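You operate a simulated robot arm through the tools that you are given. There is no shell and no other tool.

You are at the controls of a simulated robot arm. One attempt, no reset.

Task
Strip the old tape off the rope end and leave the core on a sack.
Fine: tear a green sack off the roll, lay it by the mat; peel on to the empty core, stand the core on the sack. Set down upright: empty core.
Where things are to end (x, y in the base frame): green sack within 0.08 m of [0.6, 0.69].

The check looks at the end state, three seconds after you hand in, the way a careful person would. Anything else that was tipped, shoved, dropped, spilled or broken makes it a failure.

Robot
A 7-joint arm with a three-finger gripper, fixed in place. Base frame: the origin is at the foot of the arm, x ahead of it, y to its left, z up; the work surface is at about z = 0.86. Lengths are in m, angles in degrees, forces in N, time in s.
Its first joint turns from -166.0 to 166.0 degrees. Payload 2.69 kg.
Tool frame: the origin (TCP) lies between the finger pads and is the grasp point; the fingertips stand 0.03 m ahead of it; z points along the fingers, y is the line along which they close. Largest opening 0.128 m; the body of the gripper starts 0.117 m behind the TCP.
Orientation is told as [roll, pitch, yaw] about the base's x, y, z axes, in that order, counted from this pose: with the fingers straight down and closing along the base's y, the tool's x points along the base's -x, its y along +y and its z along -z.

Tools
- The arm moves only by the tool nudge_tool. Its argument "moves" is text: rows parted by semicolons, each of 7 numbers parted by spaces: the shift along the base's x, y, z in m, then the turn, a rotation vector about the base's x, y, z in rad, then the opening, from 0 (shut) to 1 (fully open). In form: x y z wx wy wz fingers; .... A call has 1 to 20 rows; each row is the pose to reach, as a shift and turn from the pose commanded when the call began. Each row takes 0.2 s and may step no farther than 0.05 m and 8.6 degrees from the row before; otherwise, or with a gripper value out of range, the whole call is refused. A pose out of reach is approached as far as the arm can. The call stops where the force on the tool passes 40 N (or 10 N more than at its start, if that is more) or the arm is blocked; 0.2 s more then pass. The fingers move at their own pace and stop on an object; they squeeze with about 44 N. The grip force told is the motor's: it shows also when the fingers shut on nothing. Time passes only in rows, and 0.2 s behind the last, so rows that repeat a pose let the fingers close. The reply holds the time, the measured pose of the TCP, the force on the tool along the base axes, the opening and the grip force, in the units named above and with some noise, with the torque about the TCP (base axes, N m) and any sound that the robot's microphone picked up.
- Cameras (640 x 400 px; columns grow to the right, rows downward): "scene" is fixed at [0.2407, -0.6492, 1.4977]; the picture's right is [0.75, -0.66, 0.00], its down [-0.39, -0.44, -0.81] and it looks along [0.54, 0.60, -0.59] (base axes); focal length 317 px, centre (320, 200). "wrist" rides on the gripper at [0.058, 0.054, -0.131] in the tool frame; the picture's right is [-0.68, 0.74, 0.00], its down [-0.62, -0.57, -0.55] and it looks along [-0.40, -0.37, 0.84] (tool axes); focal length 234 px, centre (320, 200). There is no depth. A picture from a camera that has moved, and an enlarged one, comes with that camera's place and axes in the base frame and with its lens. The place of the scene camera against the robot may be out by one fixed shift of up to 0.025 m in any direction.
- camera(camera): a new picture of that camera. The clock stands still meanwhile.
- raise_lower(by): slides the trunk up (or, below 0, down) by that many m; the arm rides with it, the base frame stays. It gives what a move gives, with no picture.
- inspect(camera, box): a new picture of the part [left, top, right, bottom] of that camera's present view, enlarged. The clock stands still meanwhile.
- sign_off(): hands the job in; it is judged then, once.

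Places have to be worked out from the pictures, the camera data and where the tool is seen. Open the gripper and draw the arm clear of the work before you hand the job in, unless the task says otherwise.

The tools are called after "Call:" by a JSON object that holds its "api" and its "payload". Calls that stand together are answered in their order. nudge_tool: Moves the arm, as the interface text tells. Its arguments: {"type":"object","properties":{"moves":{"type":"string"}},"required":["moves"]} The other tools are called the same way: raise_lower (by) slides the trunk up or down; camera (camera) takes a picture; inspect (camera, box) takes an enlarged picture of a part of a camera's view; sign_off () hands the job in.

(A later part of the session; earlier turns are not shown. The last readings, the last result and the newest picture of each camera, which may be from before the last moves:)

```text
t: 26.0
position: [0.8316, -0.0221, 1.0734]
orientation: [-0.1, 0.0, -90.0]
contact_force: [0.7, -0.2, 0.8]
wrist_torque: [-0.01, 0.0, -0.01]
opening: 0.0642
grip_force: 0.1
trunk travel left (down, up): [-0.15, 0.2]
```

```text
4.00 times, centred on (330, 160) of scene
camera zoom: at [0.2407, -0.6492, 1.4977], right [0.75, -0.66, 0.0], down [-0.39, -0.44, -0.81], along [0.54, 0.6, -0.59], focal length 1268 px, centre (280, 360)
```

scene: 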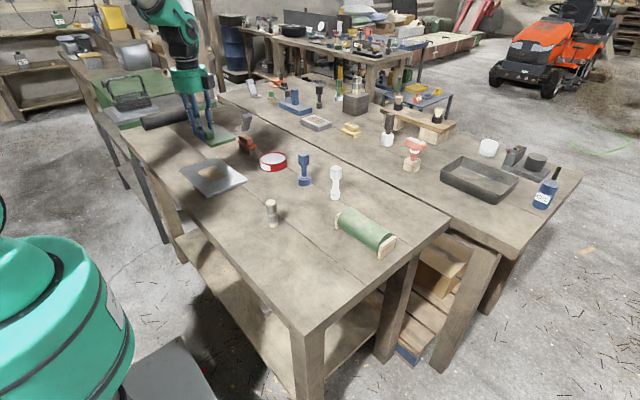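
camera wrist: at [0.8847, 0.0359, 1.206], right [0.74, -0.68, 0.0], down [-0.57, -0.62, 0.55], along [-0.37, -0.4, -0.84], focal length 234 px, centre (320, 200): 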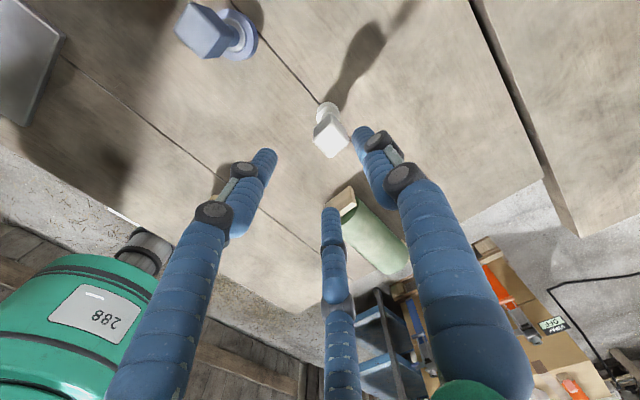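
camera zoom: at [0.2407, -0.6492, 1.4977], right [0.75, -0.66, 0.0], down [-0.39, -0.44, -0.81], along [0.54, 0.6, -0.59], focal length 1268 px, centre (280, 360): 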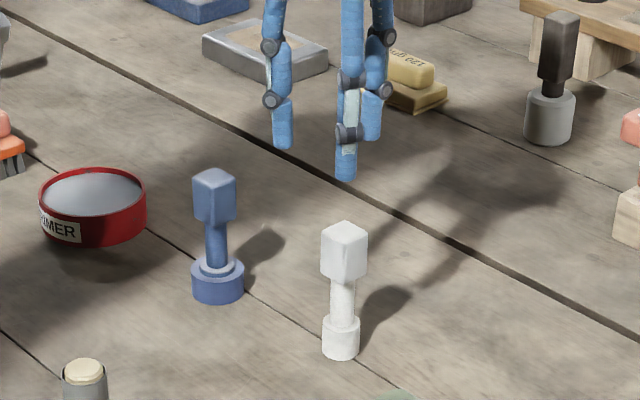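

From this more central view the core's axis resolves to about (0.841, −0.028), with its top near 0.973. I'll shift over it, lower a little and measure again.

Call:
{"api": "nudge_tool", "payload": {"moves": "0.009 -0.006 -0.01 0 0 0 0.5; 0.009 -0.006 -0.03 0 0 0 0.5; 0.009 -0.006 -0.045 0 0 0 0.5; 0.009 -0.006 -0.045 0 0 0 0.5"}}

Call:
{"api": "inspect", "payload": {"camera": "wrist", "box": [250, 80, 410, 240]}}

Call:
{"api": "inspect", "payload": {"camera": "scene", "box": [290, 120, 390, 210]}}

```text
t: 27.0
position: [0.8426, -0.0274, 1.0271]
orientation: [0.0, 0.0, -90.1]
contact_force: [0.7, -0.2, -0.2]
wrist_torque: [0.01, 0.0, -0.04]
opening: 0.0642
grip_force: 0.1
trunk travel left (down, up): [-0.15, 0.2]
```

```text
2.50 times, centred on (330, 160) of wrist
camera zoom: at [0.8948, 0.0312, 1.1597], right [0.74, -0.68, 0.0], down [-0.57, -0.62, 0.55], along [-0.37, -0.4, -0.84], focal length 585 px, centre (295, 300)
```

zoom: 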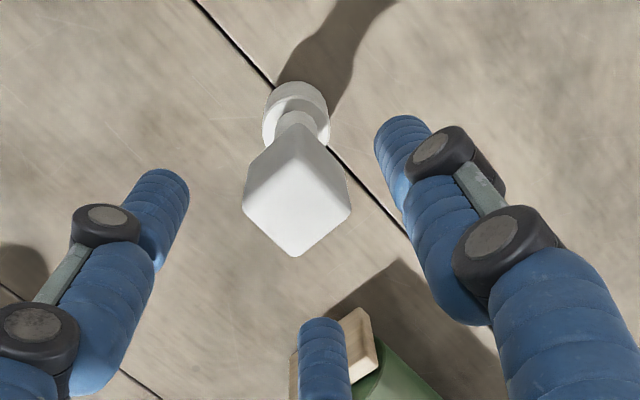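

```text
4.44 times, centred on (340, 165) of scene
camera zoom: at [0.2407, -0.6492, 1.4977], right [0.75, -0.66, 0.0], down [-0.39, -0.44, -0.81], along [0.54, 0.6, -0.59], focal length 1408 px, centre (231, 356)
```

zoom: 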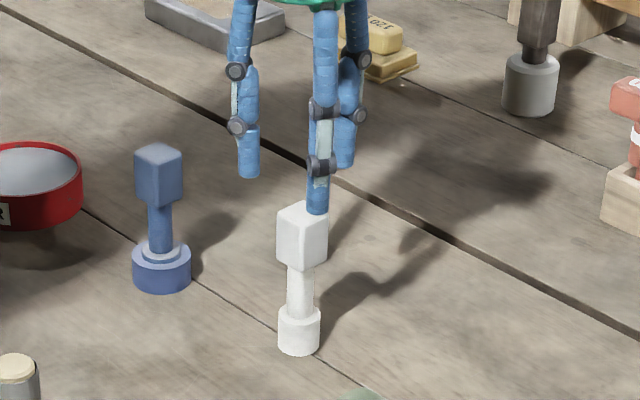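

The core sits within about 1–2 mm of the tool axis, between the fingers. I'll descend to TCP z of about 0.973 and check before closing.

Call:
{"api": "nudge_tool", "payload": {"moves": "0 0 -0.02 0 0 0 0.5; 0 0 -0.04 0 0 0 0.5; 0 0 -0.05 0 0 0 0.5; 0 0 -0.054 0 0 0 0.5; 0 0 -0.054 0 0 0 0.5"}}

Call:
{"api": "inspect", "payload": {"camera": "wrist", "box": [250, 100, 410, 260]}}

Call:
{"api": "inspect", "payload": {"camera": "scene", "box": [290, 120, 390, 210]}}

```text
t: 28.2
position: [0.8425, -0.026, 0.9722]
orientation: [-0.1, 0.0, -89.9]
contact_force: [-0.5, 0.4, 0.2]
wrist_torque: [0.0, -0.02, 0.04]
opening: 0.0637
grip_force: 0.1
trunk travel left (down, up): [-0.15, 0.2]
```

```text
2.50 times, centred on (330, 180) of wrist
camera zoom: at [0.8951, 0.0313, 1.1053], right [0.74, -0.68, 0.0], down [-0.57, -0.62, 0.55], along [-0.37, -0.4, -0.84], focal length 585 px, centre (295, 250)
```

zoom: 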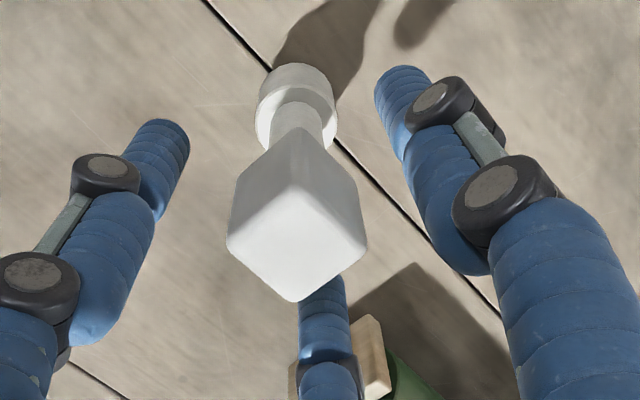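

```text
4.44 times, centred on (340, 165) of scene
camera zoom: at [0.2407, -0.6492, 1.4977], right [0.75, -0.66, 0.0], down [-0.39, -0.44, -0.81], along [0.54, 0.6, -0.59], focal length 1408 px, centre (231, 356)
```

zoom: 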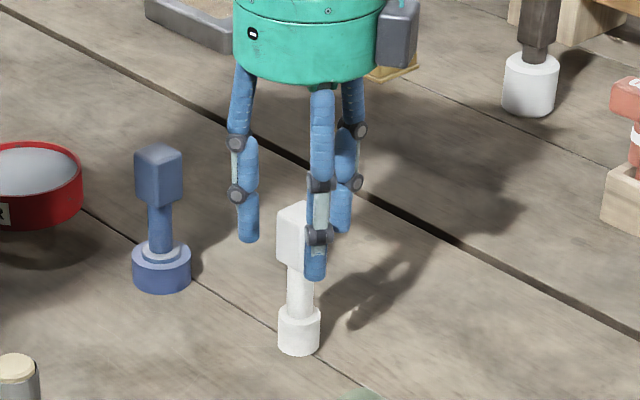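

The core is centred between the fingers, its cube spanning z of about 0.951–0.978. I'll close on it.

Call:
{"api": "nudge_tool", "payload": {"moves": "0 0 0 0 0 0 0.35; 0 0 0 0 0 0 0.25; 0 0 0 0 0 0 0; 0 0 0 0 0 0 0; 0 0 0 0 0 0 0"}}

Call:
{"api": "inspect", "payload": {"camera": "wrist", "box": [250, 100, 410, 260]}}

Call:
{"api": "inspect", "payload": {"camera": "scene", "box": [290, 120, 390, 210]}}

```text
t: 29.4
position: [0.8419, -0.0265, 0.9733]
orientation: [0.1, 0.0, -90.0]
contact_force: [-0.2, 0.6, 0.2]
wrist_torque: [0.06, -0.03, -0.04]
opening: 0.0296
grip_force: 43.2
trunk travel left (down, up): [-0.15, 0.2]
```

```text
2.50 times, centred on (330, 180) of wrist
camera zoom: at [0.895, 0.0314, 1.1054], right [0.74, -0.68, 0.0], down [-0.57, -0.62, 0.55], along [-0.37, -0.4, -0.84], focal length 585 px, centre (295, 250)
```

zoom: 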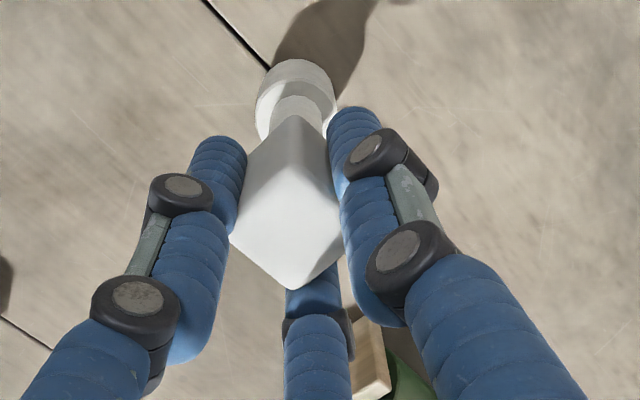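

```text
4.44 times, centred on (340, 165) of scene
camera zoom: at [0.2407, -0.6492, 1.4977], right [0.75, -0.66, 0.0], down [-0.39, -0.44, -0.81], along [0.54, 0.6, -0.59], focal length 1408 px, centre (231, 356)
```

zoom: 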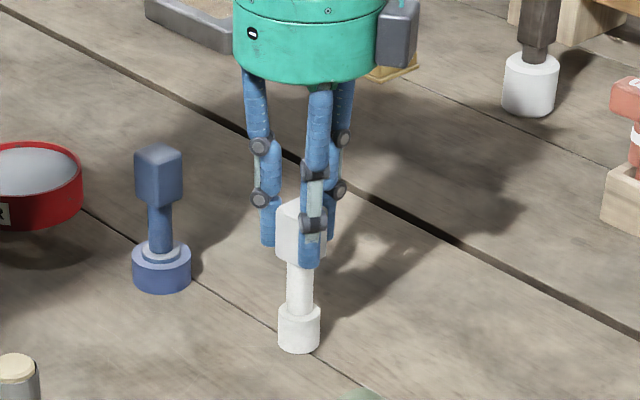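

The core is gripped at 29.6 mm opening. I'll lift it well clear and bring it to the +x side of the stub at upper-tape height, leaving a gap first.

Call:
{"api": "nudge_tool", "payload": {"moves": "0 0 0.03 0 0 0 0; 0 0 0.07 0 0 0 0; 0 0 0.117 0 0 0 0; -0.04 0.004 0.117 0 0 0 0; -0.08 0.008 0.117 0 0 0 0; -0.12 0.012 0.117 0 0 0 0; -0.15 0.016 0.117 0 0 0 0; -0.171 0.018 0.11 0 0 0 0; -0.171 0.018 0.08 0 0 0 0; -0.171 0.018 0.047 0 0 0 0; -0.171 0.018 0.047 0 0 0 0"}}

Call:
{"api": "inspect", "payload": {"camera": "wrist", "box": [220, 60, 420, 260]}}

Call:
{"api": "inspect", "payload": {"camera": "scene", "box": [250, 160, 330, 230]}}

```text
t: 31.8
position: [0.6708, -0.0097, 1.0207]
orientation: [-0.1, 0.0, -90.0]
contact_force: [0.6, 0.2, -1.1]
wrist_torque: [-0.01, 0.06, 0.01]
opening: 0.0295
grip_force: 44.1
trunk travel left (down, up): [-0.15, 0.2]
```

```text
2.00 times, centred on (320, 160) of wrist
camera zoom: at [0.7232, 0.0501, 1.1519], right [0.74, -0.68, 0.0], down [-0.57, -0.62, 0.55], along [-0.37, -0.4, -0.84], focal length 468 px, centre (320, 280)
```

zoom: 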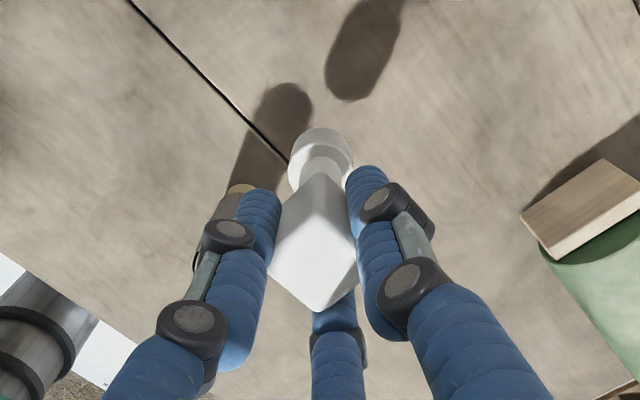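

```text
5.71 times, centred on (290, 195) of scene
camera zoom: at [0.2407, -0.6492, 1.4977], right [0.75, -0.66, 0.0], down [-0.39, -0.44, -0.81], along [0.54, 0.6, -0.59], focal length 1811 px, centre (491, 229)
```

zoom: 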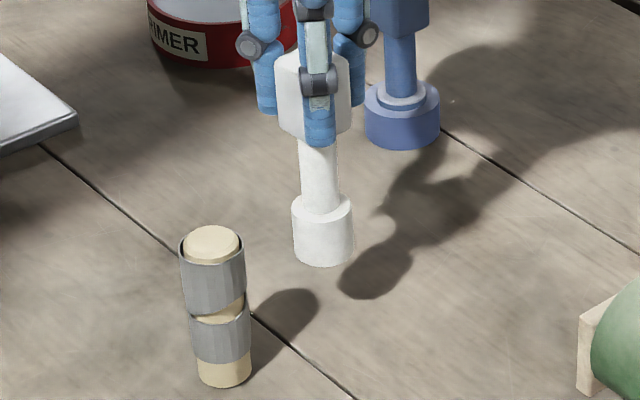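

The core hangs upright at the height of the upper tape turn. My two estimates of the stub axis differ by about 1 cm, so I'll swing round to its −x−y side, where the wrist camera sees the stub and core head together.

Call:
{"api": "nudge_tool", "payload": {"moves": "-0.005 -0.025 0 0 0 0 0; -0.018 -0.049 0 0 0 0 0; -0.045 -0.066 0 0 0 0 0; -0.07 -0.07 0 0 0 0 0; -0.095 -0.062 0 0 0 0 0; -0.115 -0.048 0 0 0 0 0; -0.115 -0.048 0 0 0 0 0"}}

Call:
{"api": "inspect", "payload": {"camera": "wrist", "box": [250, 40, 410, 200]}}

Call:
{"api": "inspect", "payload": {"camera": "scene", "box": [230, 160, 310, 240]}}

```text
t: 33.4
position: [0.5559, -0.0553, 1.0215]
orientation: [0.0, 0.0, -90.0]
contact_force: [0.6, -0.3, 0.1]
wrist_torque: [-0.01, -0.03, -0.03]
opening: 0.0293
grip_force: 44.0
trunk travel left (down, up): [-0.15, 0.2]
```

```text
2.50 times, centred on (330, 120) of wrist
camera zoom: at [0.6079, 0.002, 1.153], right [0.74, -0.68, 0.0], down [-0.57, -0.62, 0.55], along [-0.37, -0.4, -0.84], focal length 585 px, centre (295, 400)
```

zoom: 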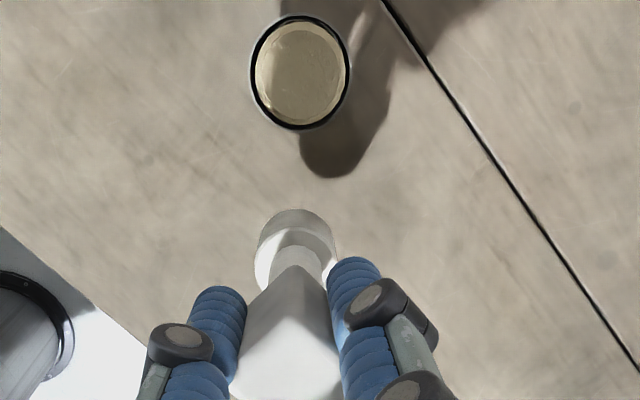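

```text
5.00 times, centred on (270, 200) of scene
camera zoom: at [0.2407, -0.6492, 1.4977], right [0.75, -0.66, 0.0], down [-0.39, -0.44, -0.81], along [0.54, 0.6, -0.59], focal length 1584 px, centre (570, 200)
```

zoom: 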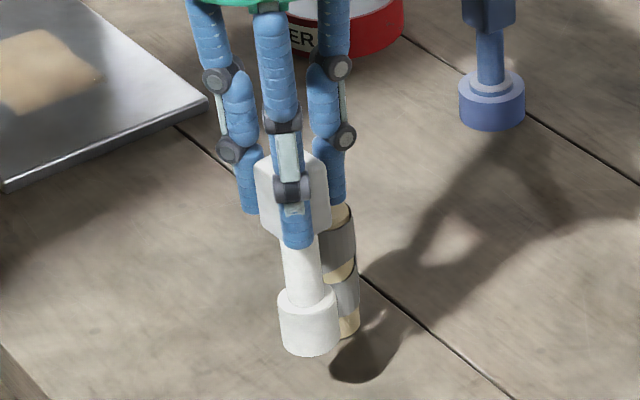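

From nearly straight above, the stub axis is at (0.600, −0.009), tape radius about 0.0155 and head radius about 0.016. Contact should come at about 0.032 m between axes. I'll close in, then creep by a millimetre at a time.

Call:
{"api": "nudge_tool", "payload": {"moves": "0.008 0.009 0 0 0 0 0; 0.015 0.017 0 0 0 0 0; 0.0185 0.0208 0 0 0 0 0; 0.0185 0.0208 0 0 0 0 0"}}

Call:
{"api": "inspect", "payload": {"camera": "wrist", "box": [250, 70, 410, 230]}}

Call:
{"api": "inspect", "payload": {"camera": "scene", "box": [240, 170, 310, 240]}}

```text
t: 34.4
position: [0.5754, -0.0361, 1.0202]
orientation: [-0.1, 0.0, -90.0]
contact_force: [-1.8, -1.8, -0.7]
wrist_torque: [-0.13, 0.13, 0.02]
opening: 0.0292
grip_force: 44.2
trunk travel left (down, up): [-0.15, 0.2]
```

```text
2.50 times, centred on (330, 150) of wrist
camera zoom: at [0.628, 0.0223, 1.1523], right [0.74, -0.68, 0.0], down [-0.57, -0.62, 0.55], along [-0.37, -0.4, -0.84], focal length 585 px, centre (295, 325)
```

zoom: 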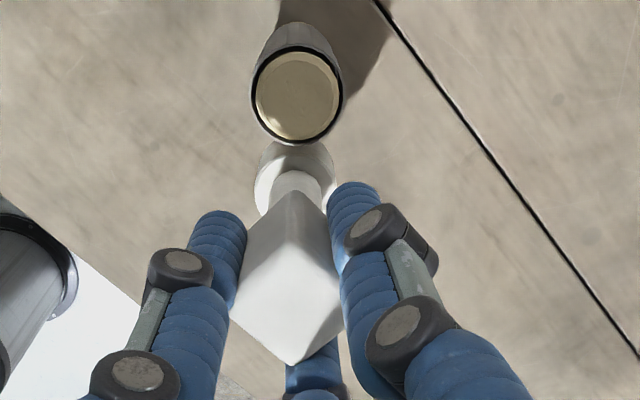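

```text
5.71 times, centred on (275, 205) of scene
camera zoom: at [0.2407, -0.6492, 1.4977], right [0.75, -0.66, 0.0], down [-0.39, -0.44, -0.81], along [0.54, 0.6, -0.59], focal length 1811 px, centre (577, 171)
```

zoom: 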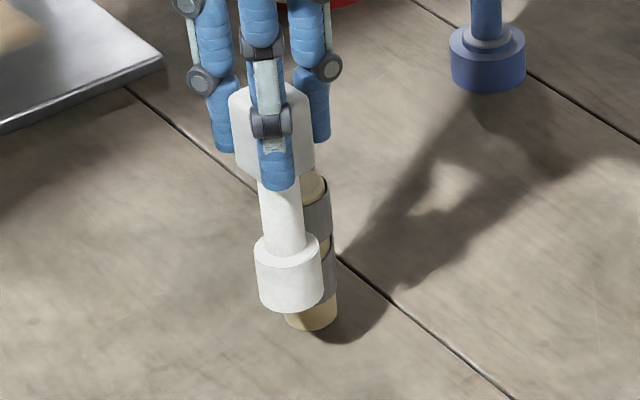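

There is light contact, about 2.5 N, at 0.0367 m between axes, and the stub hasn't moved. I'll roll the core about 45° clockwise around it at light pressure and see whether the tape lifts.

Call:
{"api": "nudge_tool", "payload": {"moves": "-0.0033 0.0035 0 0 0 0 0; -0.0061 0.0074 0 0 0 0 0; -0.0084 0.0116 0 0 0 0 0; -0.0101 0.0161 0 0 0 0 0; -0.0112 0.0208 0 0 0 0 0; -0.0116 0.0256 0 0 0 0 0"}}

Call:
{"api": "inspect", "payload": {"camera": "wrist", "box": [250, 70, 410, 230]}}

Call:
{"api": "inspect", "payload": {"camera": "scene", "box": [240, 170, 310, 240]}}

```text
t: 35.8
position: [0.5635, -0.011, 1.0205]
orientation: [0.0, 0.0, -90.0]
contact_force: [-0.8, 0.5, -0.1]
wrist_torque: [0.03, -0.01, 0.01]
opening: 0.0297
grip_force: 44.1
trunk travel left (down, up): [-0.15, 0.2]
```

```text
2.50 times, centred on (330, 150) of wrist
camera zoom: at [0.6158, 0.0471, 1.1525], right [0.74, -0.68, 0.0], down [-0.57, -0.62, 0.55], along [-0.37, -0.4, -0.84], focal length 585 px, centre (295, 325)
```

zoom: 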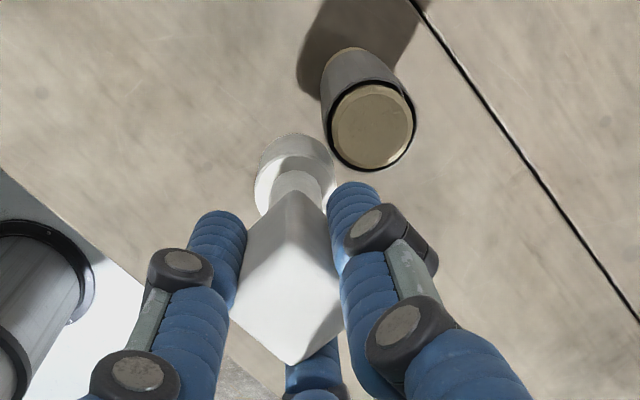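

```text
5.71 times, centred on (275, 205) of scene
camera zoom: at [0.2407, -0.6492, 1.4977], right [0.75, -0.66, 0.0], down [-0.39, -0.44, -0.81], along [0.54, 0.6, -0.59], focal length 1811 px, centre (577, 171)
```

zoom: 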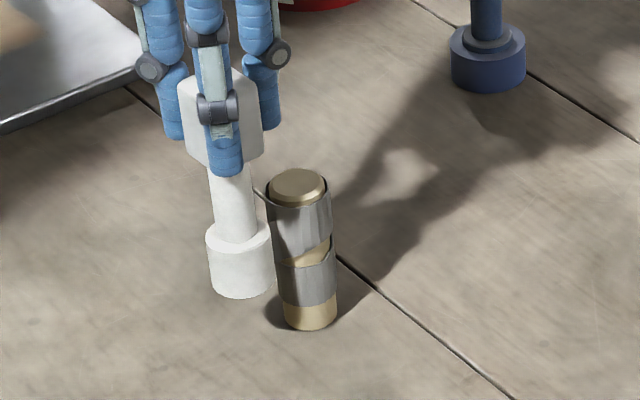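

Contact was lost on the −x side, with a gap of about 2 mm, and the tape is unchanged. I'll press gently along +x to find the real contact distance here.

Call:
{"api": "nudge_tool", "payload": {"moves": "0.001 0 0 0 0 0 0; 0.002 0 0 0 0 0 0"}}

Call:
{"api": "nudge_tool", "payload": {"moves": "0.001 0 0 0 0 0 0; 0.001 0 0 0 0 0 0"}}

```text
t: 36.4
position: [0.5648, -0.012, 1.0214]
orientation: [-0.1, -0.1, -90.1]
contact_force: [-8.3, 2.0, 0.3]
wrist_torque: [0.1, 0.74, 0.03]
opening: 0.0296
grip_force: 43.7
trunk travel left (down, up): [-0.15, 0.2]
```

```text
t: 37.0
position: [0.5655, -0.0109, 1.021]
orientation: [0.0, 0.0, -90.0]
contact_force: [-18.4, -2.4, -0.5]
wrist_torque: [-0.12, 1.66, -0.03]
opening: 0.0297
grip_force: 44.3
trunk travel left (down, up): [-0.15, 0.2]
```

Call:
{"api": "nudge_tool", "payload": {"moves": "-0.001 0 0 0 0 0 0; -0.0014 0 0 0 0 0 0"}}

Call:
{"api": "inspect", "payload": {"camera": "scene", "box": [250, 185, 300, 235]}}

Call:
{"api": "inspect", "payload": {"camera": "wrist", "box": [290, 70, 390, 150]}}

```text
t: 37.6
position: [0.5645, -0.0103, 1.0216]
orientation: [0.0, 0.1, -90.1]
contact_force: [-12.2, -1.6, -4.3]
wrist_torque: [-0.21, 1.2, -0.06]
opening: 0.0295
grip_force: 43.6
trunk travel left (down, up): [-0.15, 0.2]
```

```text
8.00 times, centred on (275, 210) of scene
camera zoom: at [0.2407, -0.6492, 1.4977], right [0.75, -0.66, 0.0], down [-0.39, -0.44, -0.81], along [0.54, 0.6, -0.59], focal length 2535 px, centre (680, 120)
```

zoom: 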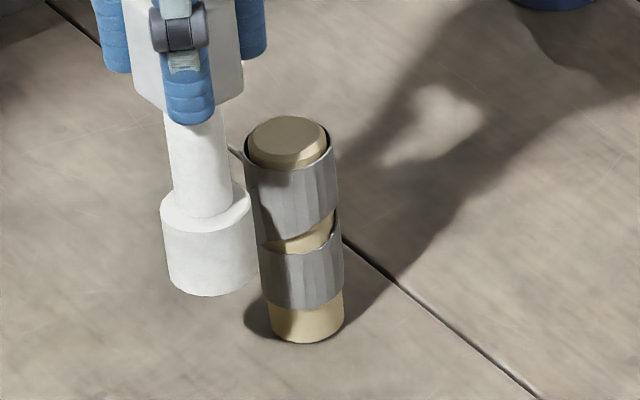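

```text
5.00 times, centred on (340, 110) of wrist
camera zoom: at [0.6165, 0.0471, 1.1534], right [0.74, -0.68, 0.0], down [-0.57, -0.62, 0.55], along [-0.37, -0.4, -0.84], focal length 1171 px, centre (220, 650)
```

zoom: 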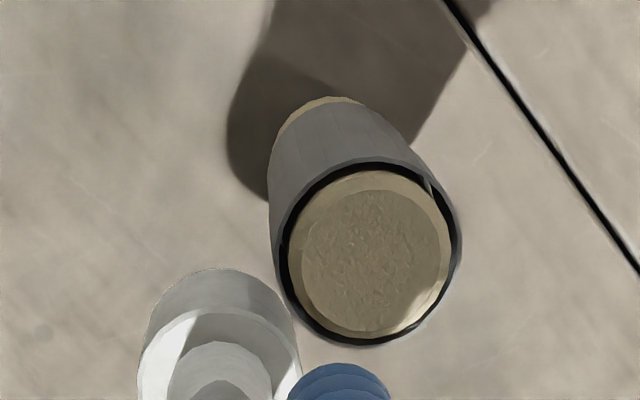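

Pressing alone doesn't lift the tape, and the stub is solidly fixed. The top rim seems to have a tape end near the +x side, so I'll lift over and look at that side from about (0.72, −0.06).

Call:
{"api": "nudge_tool", "payload": {"moves": "-0.01 0 0 0 0 0 0; -0.012 0 0.03 0 0 0 0; -0.012 0 0.07 0 0 0 0; -0.012 0 0.09 0 0 0 0; 0.03 -0.01 0.09 0 0 0 0; 0.07 -0.02 0.09 0 0 0 0; 0.11 -0.035 0.09 0 0 0 0; 0.155 -0.048 0.09 0 0 0 0; 0.155 -0.048 0.05 0 0 0 0; 0.155 -0.048 0.01 0 0 0 0; 0.155 -0.048 -0.03 0 0 0 0; 0.155 -0.048 -0.03 0 0 0 0"}}

Call:
{"api": "camera", "payload": {"camera": "wrist"}}

Call:
{"api": "inspect", "payload": {"camera": "wrist", "box": [150, 120, 270, 220]}}

```text
t: 40.2
position: [0.7226, -0.0585, 0.9913]
orientation: [0.1, 0.0, -90.0]
contact_force: [0.0, 0.0, -0.9]
wrist_torque: [-0.02, 0.01, -0.01]
opening: 0.0298
grip_force: 43.7
trunk travel left (down, up): [-0.15, 0.2]
```

```text
taken
camera wrist: at [0.7751, -0.0006, 1.123], right [0.74, -0.68, 0.0], down [-0.57, -0.62, 0.55], along [-0.37, -0.4, -0.84], focal length 234 px, centre (320, 200)
```

wrist: 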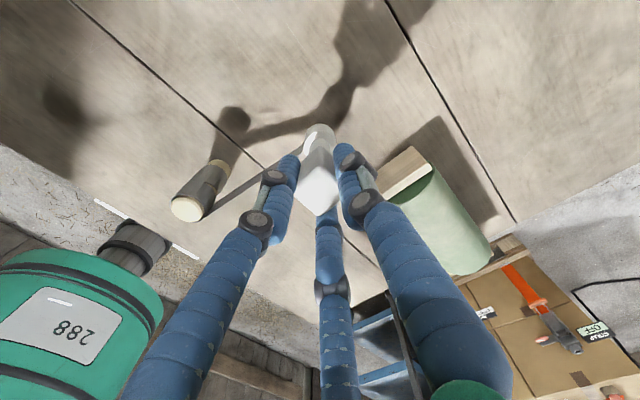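

```text
4.00 times, centred on (210, 170) of wrist
camera zoom: at [0.7751, -0.0006, 1.123], right [0.74, -0.68, 0.0], down [-0.57, -0.62, 0.55], along [-0.37, -0.4, -0.84], focal length 937 px, centre (760, 320)
```

zoom: 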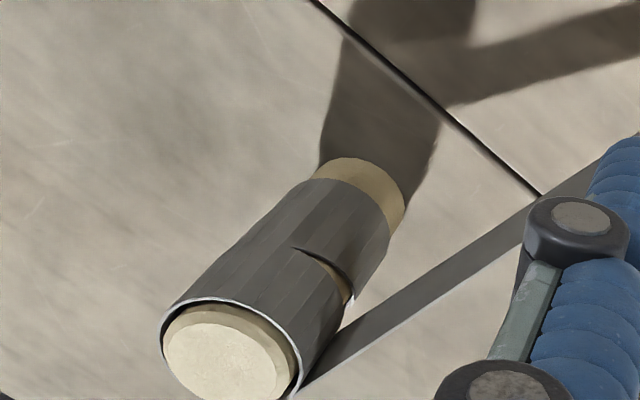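

A grey strip now runs from the stub towards the core in my grip, so the tape appears to have stuck and be unwinding. I'll check it from the scene camera.

Call:
{"api": "camera", "payload": {"camera": "scene"}}

Call:
{"api": "inspect", "payload": {"camera": "scene", "box": [250, 160, 350, 240]}}

Call:
{"api": "inspect", "payload": {"camera": "wrist", "box": [180, 100, 340, 240]}}

```text
taken
```

scene: 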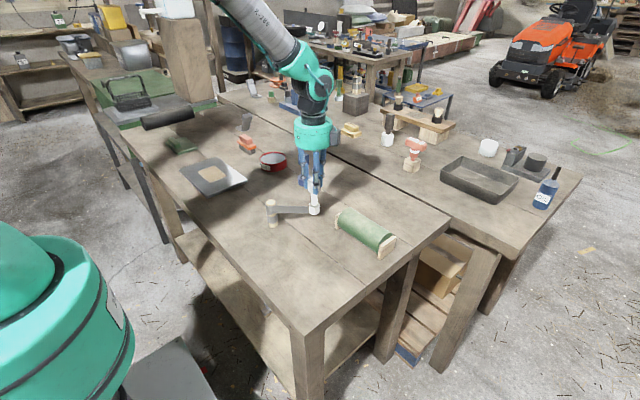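

```text
5.00 times, centred on (300, 200) of scene
camera zoom: at [0.2407, -0.6492, 1.4977], right [0.75, -0.66, 0.0], down [-0.39, -0.44, -0.81], along [0.54, 0.6, -0.59], focal length 1584 px, centre (420, 200)
```

zoom: 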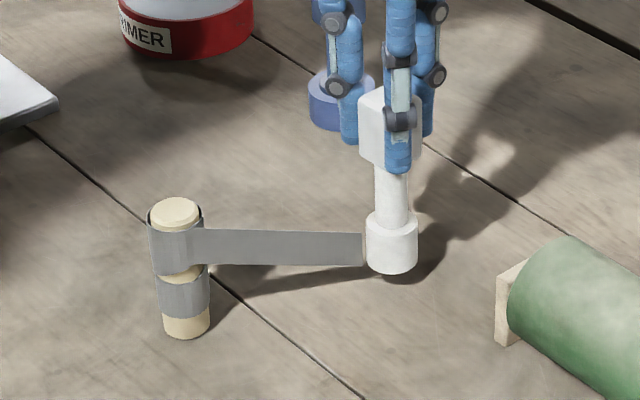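

```text
2.86 times, centred on (260, 170) of wrist
camera zoom: at [0.7751, -0.0006, 1.123], right [0.74, -0.68, 0.0], down [-0.57, -0.62, 0.55], along [-0.37, -0.4, -0.84], focal length 669 px, centre (491, 286)
```

zoom: 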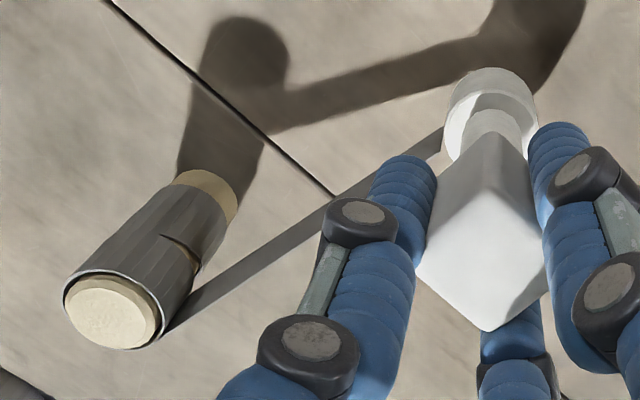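

The tape's free end has stuck to the core, and a strip leaves the stub on its −y side running towards +x. Unwinding therefore means orbiting clockwise seen from above. I'll orbit at about 0.12 m radius through the −y side and look again.

Call:
{"api": "nudge_tool", "payload": {"moves": "-0.0255 -0.021 0.01 0 0 0 0; -0.0455 -0.0424 0.02 0 0 0 0; -0.07 -0.0584 0.02 0 0 0 0; -0.0977 -0.0679 0.02 0 0 0 0; -0.1268 -0.0704 0.02 0 0 0 0; -0.1557 -0.0659 0.02 0 0 0 0; -0.1826 -0.0544 0.02 0 0 0 0"}}

Call:
{"api": "inspect", "payload": {"camera": "scene", "box": [210, 160, 330, 260]}}

Call:
{"api": "camera", "payload": {"camera": "wrist"}}

```text
t: 41.8
position: [0.5365, -0.1136, 1.011]
orientation: [0.0, 0.1, -90.0]
contact_force: [0.7, -0.4, -0.6]
wrist_torque: [0.0, 0.04, 0.03]
opening: 0.0297
grip_force: 43.8
trunk travel left (down, up): [-0.15, 0.2]
```

```text
4.00 times, centred on (270, 210) of scene
camera zoom: at [0.2407, -0.6492, 1.4977], right [0.75, -0.66, 0.0], down [-0.39, -0.44, -0.81], along [0.54, 0.6, -0.59], focal length 1268 px, centre (520, 160)
```

zoom: 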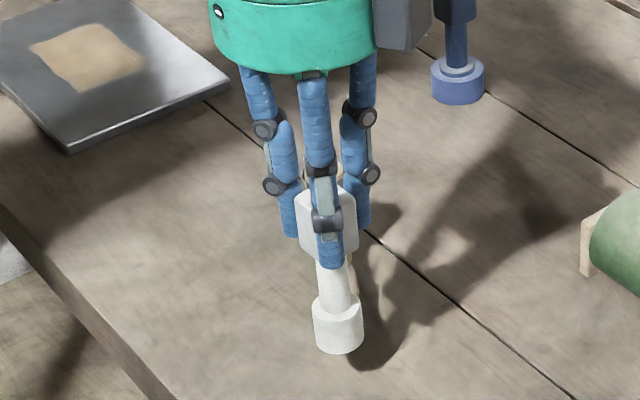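

```text
taken
camera wrist: at [0.5892, -0.0562, 1.1429], right [0.74, -0.68, 0.0], down [-0.57, -0.62, 0.55], along [-0.37, -0.4, -0.84], focal length 234 px, centre (320, 200)
```

wrist: 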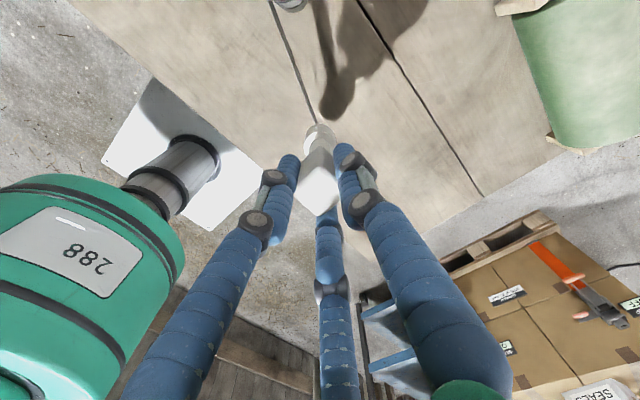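

Call:
{"api": "inspect", "payload": {"camera": "wrist", "box": [250, 0, 370, 150]}}

```text
2.67 times, centred on (310, 75) of wrist
camera zoom: at [0.5892, -0.0562, 1.1429], right [0.74, -0.68, 0.0], down [-0.57, -0.62, 0.55], along [-0.37, -0.4, -0.84], focal length 624 px, centre (347, 533)
```

zoom: 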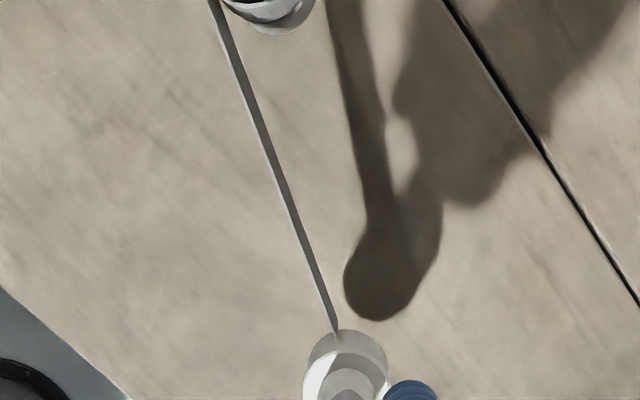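

From above, the strip's tangent point has moved clockwise round the stub as expected. I'll carry on orbiting round the −x and +y sides.

Call:
{"api": "nudge_tool", "payload": {"moves": "-0.0214 0.0197 0 0 0 0 0; -0.0394 0.0428 0 0 0 0 0; -0.0513 0.0695 0 0 0 0 0; -0.0563 0.0983 0 0 0 0 0; -0.0543 0.1275 -0.002 0 0 0 0; -0.0453 0.1553 -0.003 0 0 0 0; -0.0298 0.1801 -0.004 0 0 0 0; -0.0087 0.2004 -0.005 0 0 0 0; 0.0166 0.2151 -0.006 0 0 0 0; 0.0447 0.2231 -0.007 0 0 0 0"}}

Call:
{"api": "inspect", "payload": {"camera": "scene", "box": [220, 150, 320, 250]}}

Call:
{"api": "camera", "payload": {"camera": "wrist"}}

```text
t: 44.0
position: [0.5809, 0.1109, 1.0037]
orientation: [0.0, 0.0, -90.0]
contact_force: [-0.4, -0.1, -0.7]
wrist_torque: [-0.03, -0.01, 0.02]
opening: 0.0299
grip_force: 44.0
trunk travel left (down, up): [-0.15, 0.2]
```

```text
4.00 times, centred on (270, 200) of scene
camera zoom: at [0.2407, -0.6492, 1.4977], right [0.75, -0.66, 0.0], down [-0.39, -0.44, -0.81], along [0.54, 0.6, -0.59], focal length 1268 px, centre (520, 200)
```

zoom: 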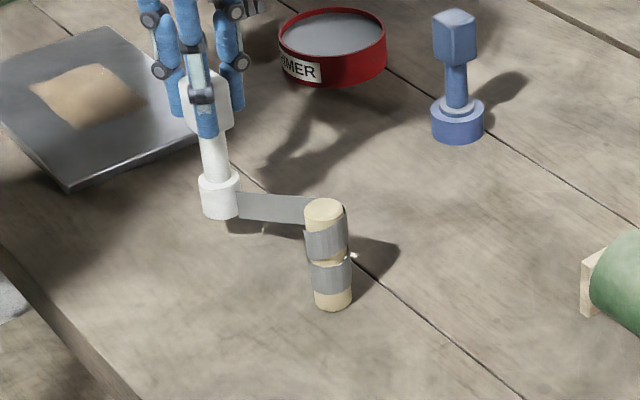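

```text
taken
camera wrist: at [0.6348, 0.1693, 1.1354], right [0.74, -0.68, 0.0], down [-0.57, -0.62, 0.55], along [-0.37, -0.4, -0.84], focal length 234 px, centre (320, 200)
```

wrist: 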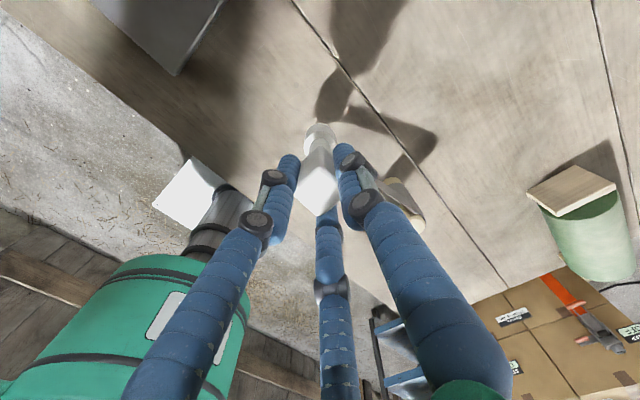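

The peel is progressing: the upper turn is thinning and nothing is loading the arm. I'll continue clockwise past +x and round to −y, descending slightly with the helix.

Call:
{"api": "nudge_tool", "payload": {"moves": "0.0296 -0.0004 0 0 0 0 0; 0.0582 -0.0064 -0.001 0 0 0 0; 0.0845 -0.0193 -0.002 0 0 0 0; 0.1069 -0.0381 -0.003 0 0 0 0; 0.1241 -0.0617 -0.004 0 0 0 0; 0.135 -0.0888 -0.005 0 0 0 0; 0.1391 -0.1178 -0.006 0 0 0 0; 0.136 -0.1469 -0.007 0 0 0 0; 0.126 -0.1744 -0.008 0 0 0 0; 0.1097 -0.1986 -0.009 0 0 0 0"}}

Call:
{"api": "inspect", "payload": {"camera": "scene", "box": [230, 150, 350, 250]}}

```text
t: 46.2
position: [0.6932, -0.0899, 0.9981]
orientation: [0.0, -0.1, -90.0]
contact_force: [-0.4, -0.1, -0.5]
wrist_torque: [-0.01, -0.01, 0.02]
opening: 0.0296
grip_force: 43.9
trunk travel left (down, up): [-0.15, 0.2]
```

```text
4.00 times, centred on (290, 200) of scene
camera zoom: at [0.2407, -0.6492, 1.4977], right [0.75, -0.66, 0.0], down [-0.39, -0.44, -0.81], along [0.54, 0.6, -0.59], focal length 1268 px, centre (440, 200)
```

zoom: 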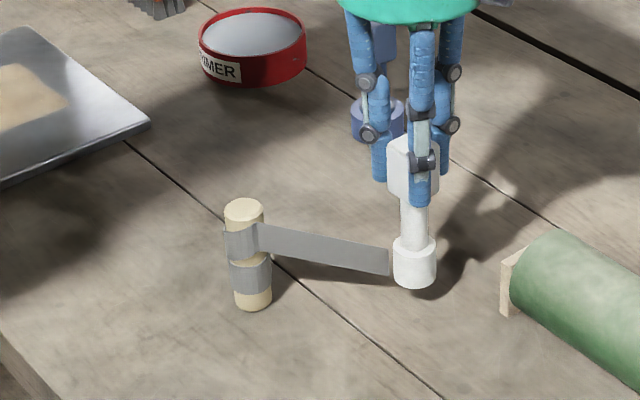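

The peel continues cleanly, with the stub top now bare. I'll make another nearly full turn.

Call:
{"api": "nudge_tool", "payload": {"moves": "-0.0218 -0.0196 0 0 0 0 0; -0.0476 -0.0333 0 0 0 0 0; -0.076 -0.0404 0 0 0 0 0; -0.1052 -0.0404 0 0 0 0 0; -0.1336 -0.0333 0 0 0 0 0; -0.1594 -0.0196 0 0 0 0 0; -0.1812 0 0 0 0 0 0; -0.1975 0.0242 0 0 0 0 0; -0.2075 0.0517 0 0 0 0 0; -0.2106 0.0808 0 0 0 0 0; -0.2065 0.1098 -0.002 0 0 0 0; -0.1956 0.1369 -0.003 0 0 0 0; -0.1784 0.1605 -0.004 0 0 0 0; -0.156 0.1793 -0.005 0 0 0 0; -0.1297 0.1922 -0.006 0 0 0 0; -0.1011 0.1982 -0.006 0 0 0 0; -0.0718 0.1972 -0.007 0 0 0 0; -0.0437 0.1892 -0.008 0 0 0 0; -0.0184 0.1745 -0.009 0 0 0 0; 0.0027 0.1542 -0.01 0 0 0 0"}}

Call:
{"api": "inspect", "payload": {"camera": "scene", "box": [230, 150, 350, 250]}}

Call:
{"api": "camera", "payload": {"camera": "wrist"}}

```text
t: 50.4
position: [0.696, 0.0653, 0.9843]
orientation: [0.0, 0.0, -90.0]
contact_force: [-0.2, -0.3, -1.5]
wrist_torque: [-0.05, 0.03, 0.0]
opening: 0.0299
grip_force: 44.1
trunk travel left (down, up): [-0.15, 0.2]
```

```text
4.00 times, centred on (290, 200) of scene
camera zoom: at [0.2407, -0.6492, 1.4977], right [0.75, -0.66, 0.0], down [-0.39, -0.44, -0.81], along [0.54, 0.6, -0.59], focal length 1268 px, centre (440, 200)
```

zoom: 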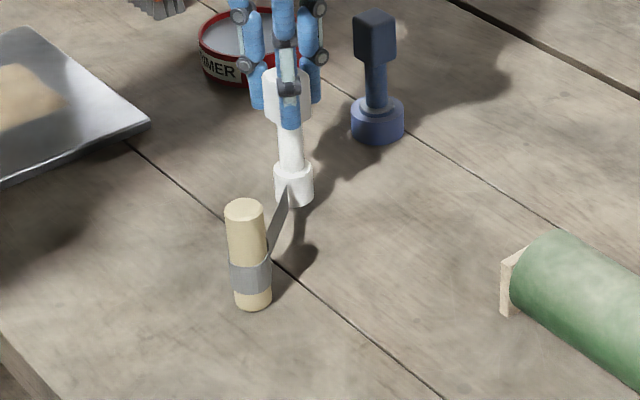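

```text
taken
camera wrist: at [0.7484, 0.1241, 1.1163], right [0.74, -0.68, 0.0], down [-0.57, -0.62, 0.55], along [-0.37, -0.4, -0.84], focal length 234 px, centre (320, 200)
```

wrist: 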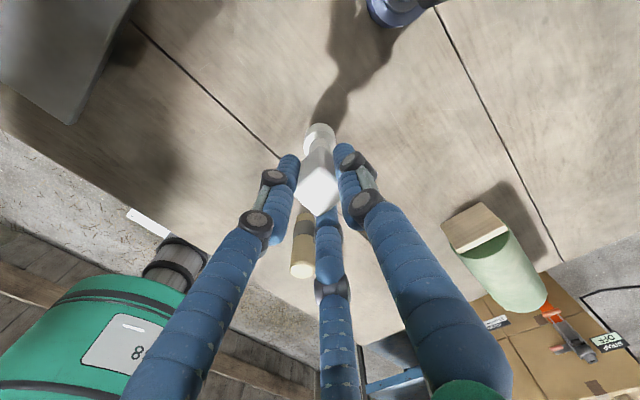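

The upper turn is completely off and only the lower turn remains. I'll do another turn at the lower height.

Call:
{"api": "nudge_tool", "payload": {"moves": "0.0155 -0.0248 0 0 0 0 0; 0.0245 -0.0526 0 0 0 0 0; 0.0265 -0.0818 0 0 0 0 0; 0.0215 -0.1106 0 0 0 0 0; 0.0096 -0.1373 0 0 0 0 0; -0.0084 -0.1604 0 0 0 0 0; -0.0315 -0.1784 0 0 0 0 0; -0.0582 -0.1903 0 0 0 0 0; -0.087 -0.1953 0 0 0 0 0; -0.1162 -0.1933 0 0 0 0 0; -0.144 -0.1843 0 0 0 0 0; -0.1688 -0.1688 0 0 0 0 0; -0.1891 -0.1477 0 0 0 0 0; -0.2038 -0.1224 0 0 0 0 0; -0.2118 -0.0943 0 0 0 0 0; -0.2128 -0.065 0 0 0 0 0; -0.2068 -0.0364 0 0 0 0 0; -0.1939 -0.0101 0 0 0 0 0; -0.1751 0.0123 0 0 0 0 0; -0.1515 0.0295 0 0 0 0 0"}}

Call:
{"api": "inspect", "payload": {"camera": "scene", "box": [220, 150, 340, 250]}}

Call:
{"api": "camera", "payload": {"camera": "wrist"}}

```text
t: 54.6
position: [0.5429, 0.0932, 0.9857]
orientation: [0.0, 0.0, -89.9]
contact_force: [-0.7, -0.3, -1.7]
wrist_torque: [0.01, -0.06, 0.03]
opening: 0.0298
grip_force: 44.1
trunk travel left (down, up): [-0.15, 0.2]
```

```text
4.00 times, centred on (280, 200) of scene
camera zoom: at [0.2407, -0.6492, 1.4977], right [0.75, -0.66, 0.0], down [-0.39, -0.44, -0.81], along [0.54, 0.6, -0.59], focal length 1268 px, centre (480, 200)
```

zoom: 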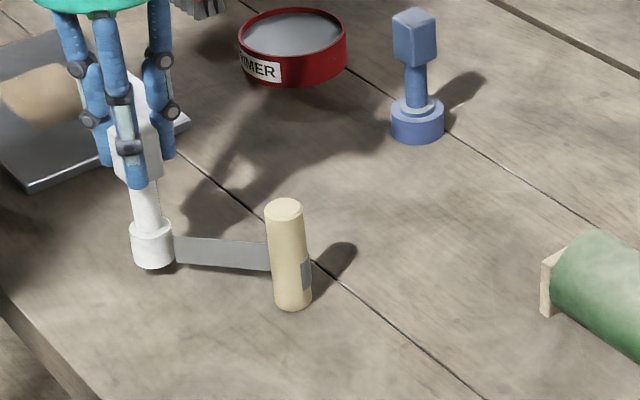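

```text
taken
camera wrist: at [0.5961, 0.1513, 1.1174], right [0.74, -0.68, 0.0], down [-0.57, -0.62, 0.55], along [-0.37, -0.4, -0.84], focal length 234 px, centre (320, 200)
```

wrist: 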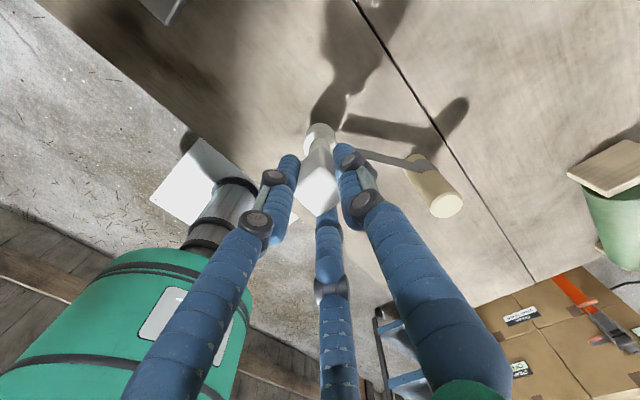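

Only a small patch is left on the stub's +x side. I'll continue clockwise through +y to +x.

Call:
{"api": "nudge_tool", "payload": {"moves": "0.0271 0.0109 0 0 0 0 0; 0.0561 0.015 0 0 0 0 0; 0.0852 0.0119 0 0 0 0 0; 0.1127 0.0019 0 0 0 0 0; 0.1369 -0.0144 0 0 0 0 0; 0.1565 -0.0362 0 0 0 0 0; 0.1702 -0.062 0 0 0 0 0"}}

Call:
{"api": "inspect", "payload": {"camera": "scene", "box": [230, 150, 350, 250]}}

Call:
{"api": "inspect", "payload": {"camera": "wrist", "box": [180, 80, 420, 300]}}

```text
t: 56.2
position: [0.714, 0.0335, 0.9823]
orientation: [-0.2, -0.1, -90.1]
contact_force: [0.1, -0.3, 0.0]
wrist_torque: [-0.01, 0.01, -0.01]
opening: 0.0298
grip_force: 44.4
trunk travel left (down, up): [-0.15, 0.2]
```

```text
4.00 times, centred on (290, 200) of scene
camera zoom: at [0.2407, -0.6492, 1.4977], right [0.75, -0.66, 0.0], down [-0.39, -0.44, -0.81], along [0.54, 0.6, -0.59], focal length 1268 px, centre (440, 200)
```

zoom: 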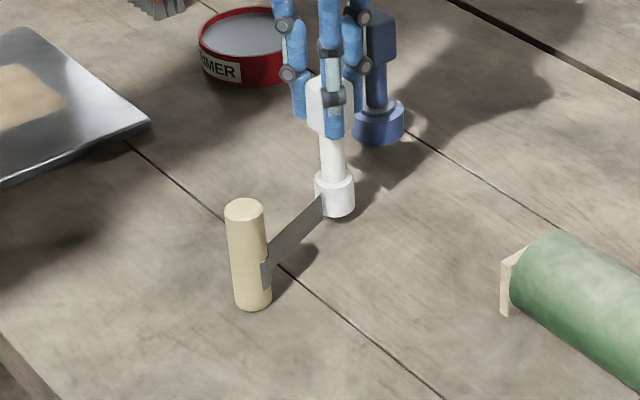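

```text
1.82 times, centred on (300, 190) of wrist
camera zoom: at [0.7655, 0.0912, 1.116], right [0.74, -0.68, 0.0], down [-0.57, -0.62, 0.55], along [-0.37, -0.4, -0.84], focal length 426 px, centre (356, 218)
```

zoom: 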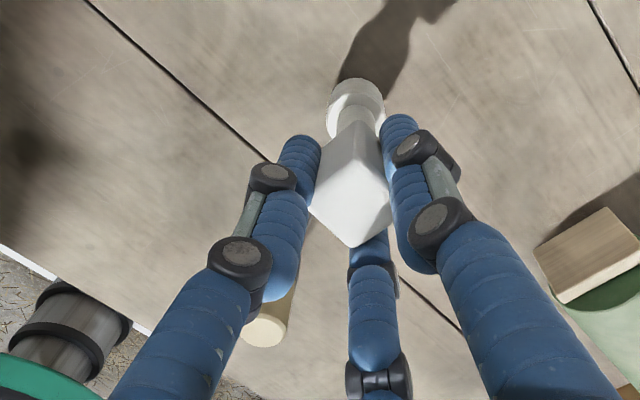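

The last flap is still attached on the stub's right side, so I'll keep going clockwise.

Call:
{"api": "nudge_tool", "payload": {"moves": "0.0071 -0.0284 0 0 0 0 0; 0.0071 -0.0576 0 0 0 0 0; 0 -0.086 0 0 0 0 0; -0.0137 -0.1118 0 0 0 0 0; -0.0333 -0.1336 0 0 0 0 0"}}

Call:
{"api": "inspect", "payload": {"camera": "scene", "box": [230, 150, 350, 250]}}

Call:
{"api": "inspect", "payload": {"camera": "wrist", "box": [180, 80, 420, 300]}}

```text
t: 57.4
position: [0.679, -0.0996, 0.9838]
orientation: [0.0, 0.0, -90.1]
contact_force: [0.0, 0.1, -0.3]
wrist_torque: [-0.03, 0.01, 0.0]
opening: 0.0301
grip_force: 44.3
trunk travel left (down, up): [-0.15, 0.2]
```

```text
4.00 times, centred on (290, 200) of scene
camera zoom: at [0.2407, -0.6492, 1.4977], right [0.75, -0.66, 0.0], down [-0.39, -0.44, -0.81], along [0.54, 0.6, -0.59], focal length 1268 px, centre (440, 200)
```

zoom: 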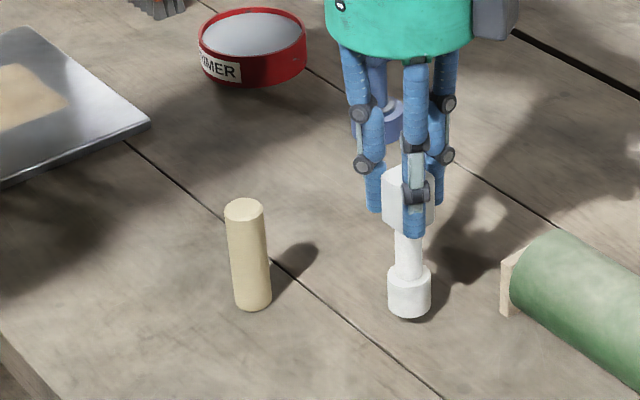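

```text
1.82 times, centred on (300, 190) of wrist
camera zoom: at [0.7315, -0.042, 1.1153], right [0.74, -0.68, 0.0], down [-0.57, -0.62, 0.55], along [-0.37, -0.4, -0.84], focal length 426 px, centre (356, 218)
```

zoom: 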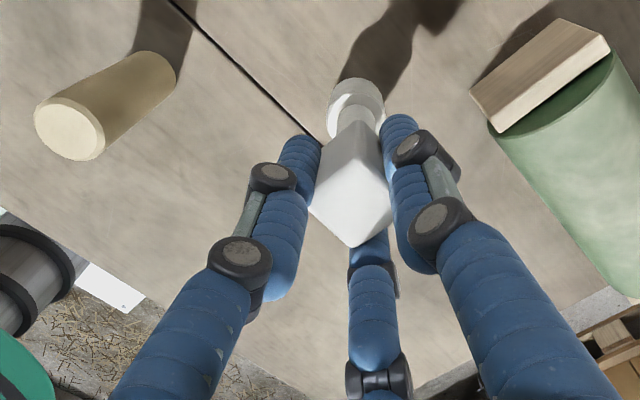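

The stub is bare from both views. I'll check the core head and bench for stray tape.

Call:
{"api": "inspect", "payload": {"camera": "scene", "box": [310, 190, 350, 230]}}

Call:
{"api": "camera", "payload": {"camera": "scene"}}

Call:
{"api": "inspect", "payload": {"camera": "scene", "box": [250, 190, 300, 240]}}

Call:
{"api": "inspect", "payload": {"camera": "wrist", "box": [280, 100, 360, 170]}}

```text
10.00 times, centred on (330, 210) of scene
camera zoom: at [0.2407, -0.6492, 1.4977], right [0.75, -0.66, 0.0], down [-0.39, -0.44, -0.81], along [0.54, 0.6, -0.59], focal length 3169 px, centre (220, 100)
```

zoom: 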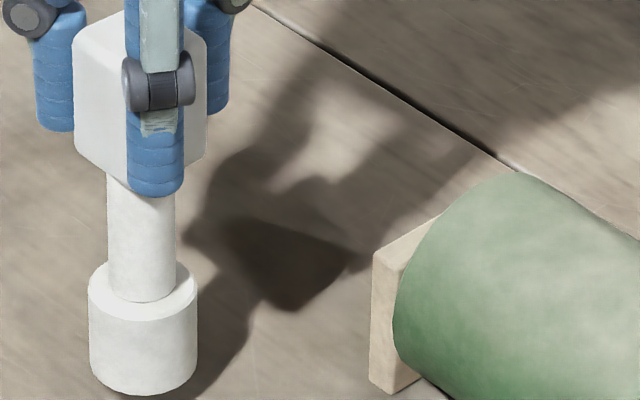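

```text
taken
```

scene: 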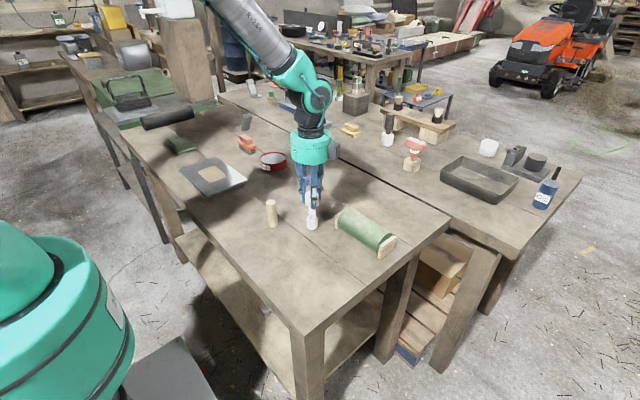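

```text
8.00 times, centred on (275, 215) of scene
camera zoom: at [0.2407, -0.6492, 1.4977], right [0.75, -0.66, 0.0], down [-0.39, -0.44, -0.81], along [0.54, 0.6, -0.59], focal length 2535 px, centre (680, 80)
```

zoom: 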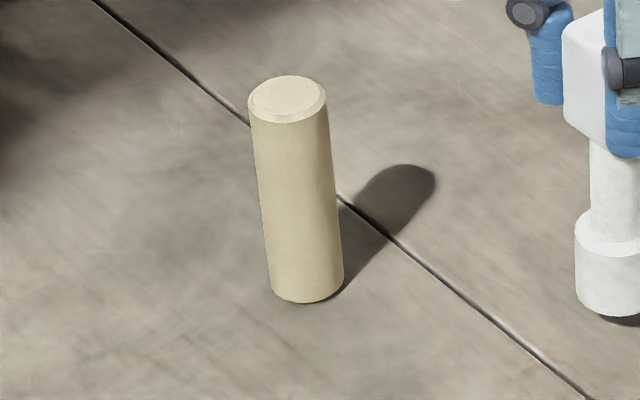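

```text
5.71 times, centred on (320, 135) of wrist
camera zoom: at [0.7315, -0.042, 1.1153], right [0.74, -0.68, 0.0], down [-0.57, -0.62, 0.55], along [-0.37, -0.4, -0.84], focal length 1338 px, centre (320, 571)
```

zoom: 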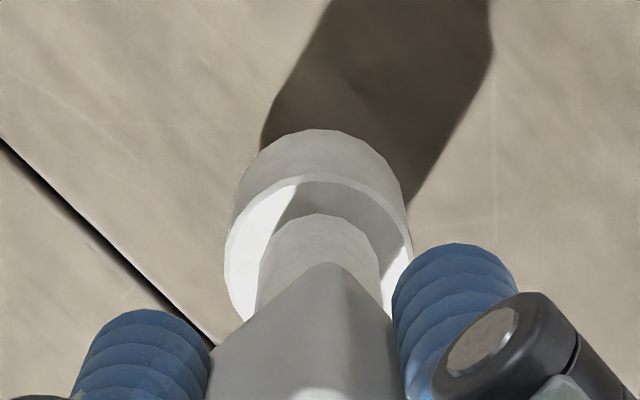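

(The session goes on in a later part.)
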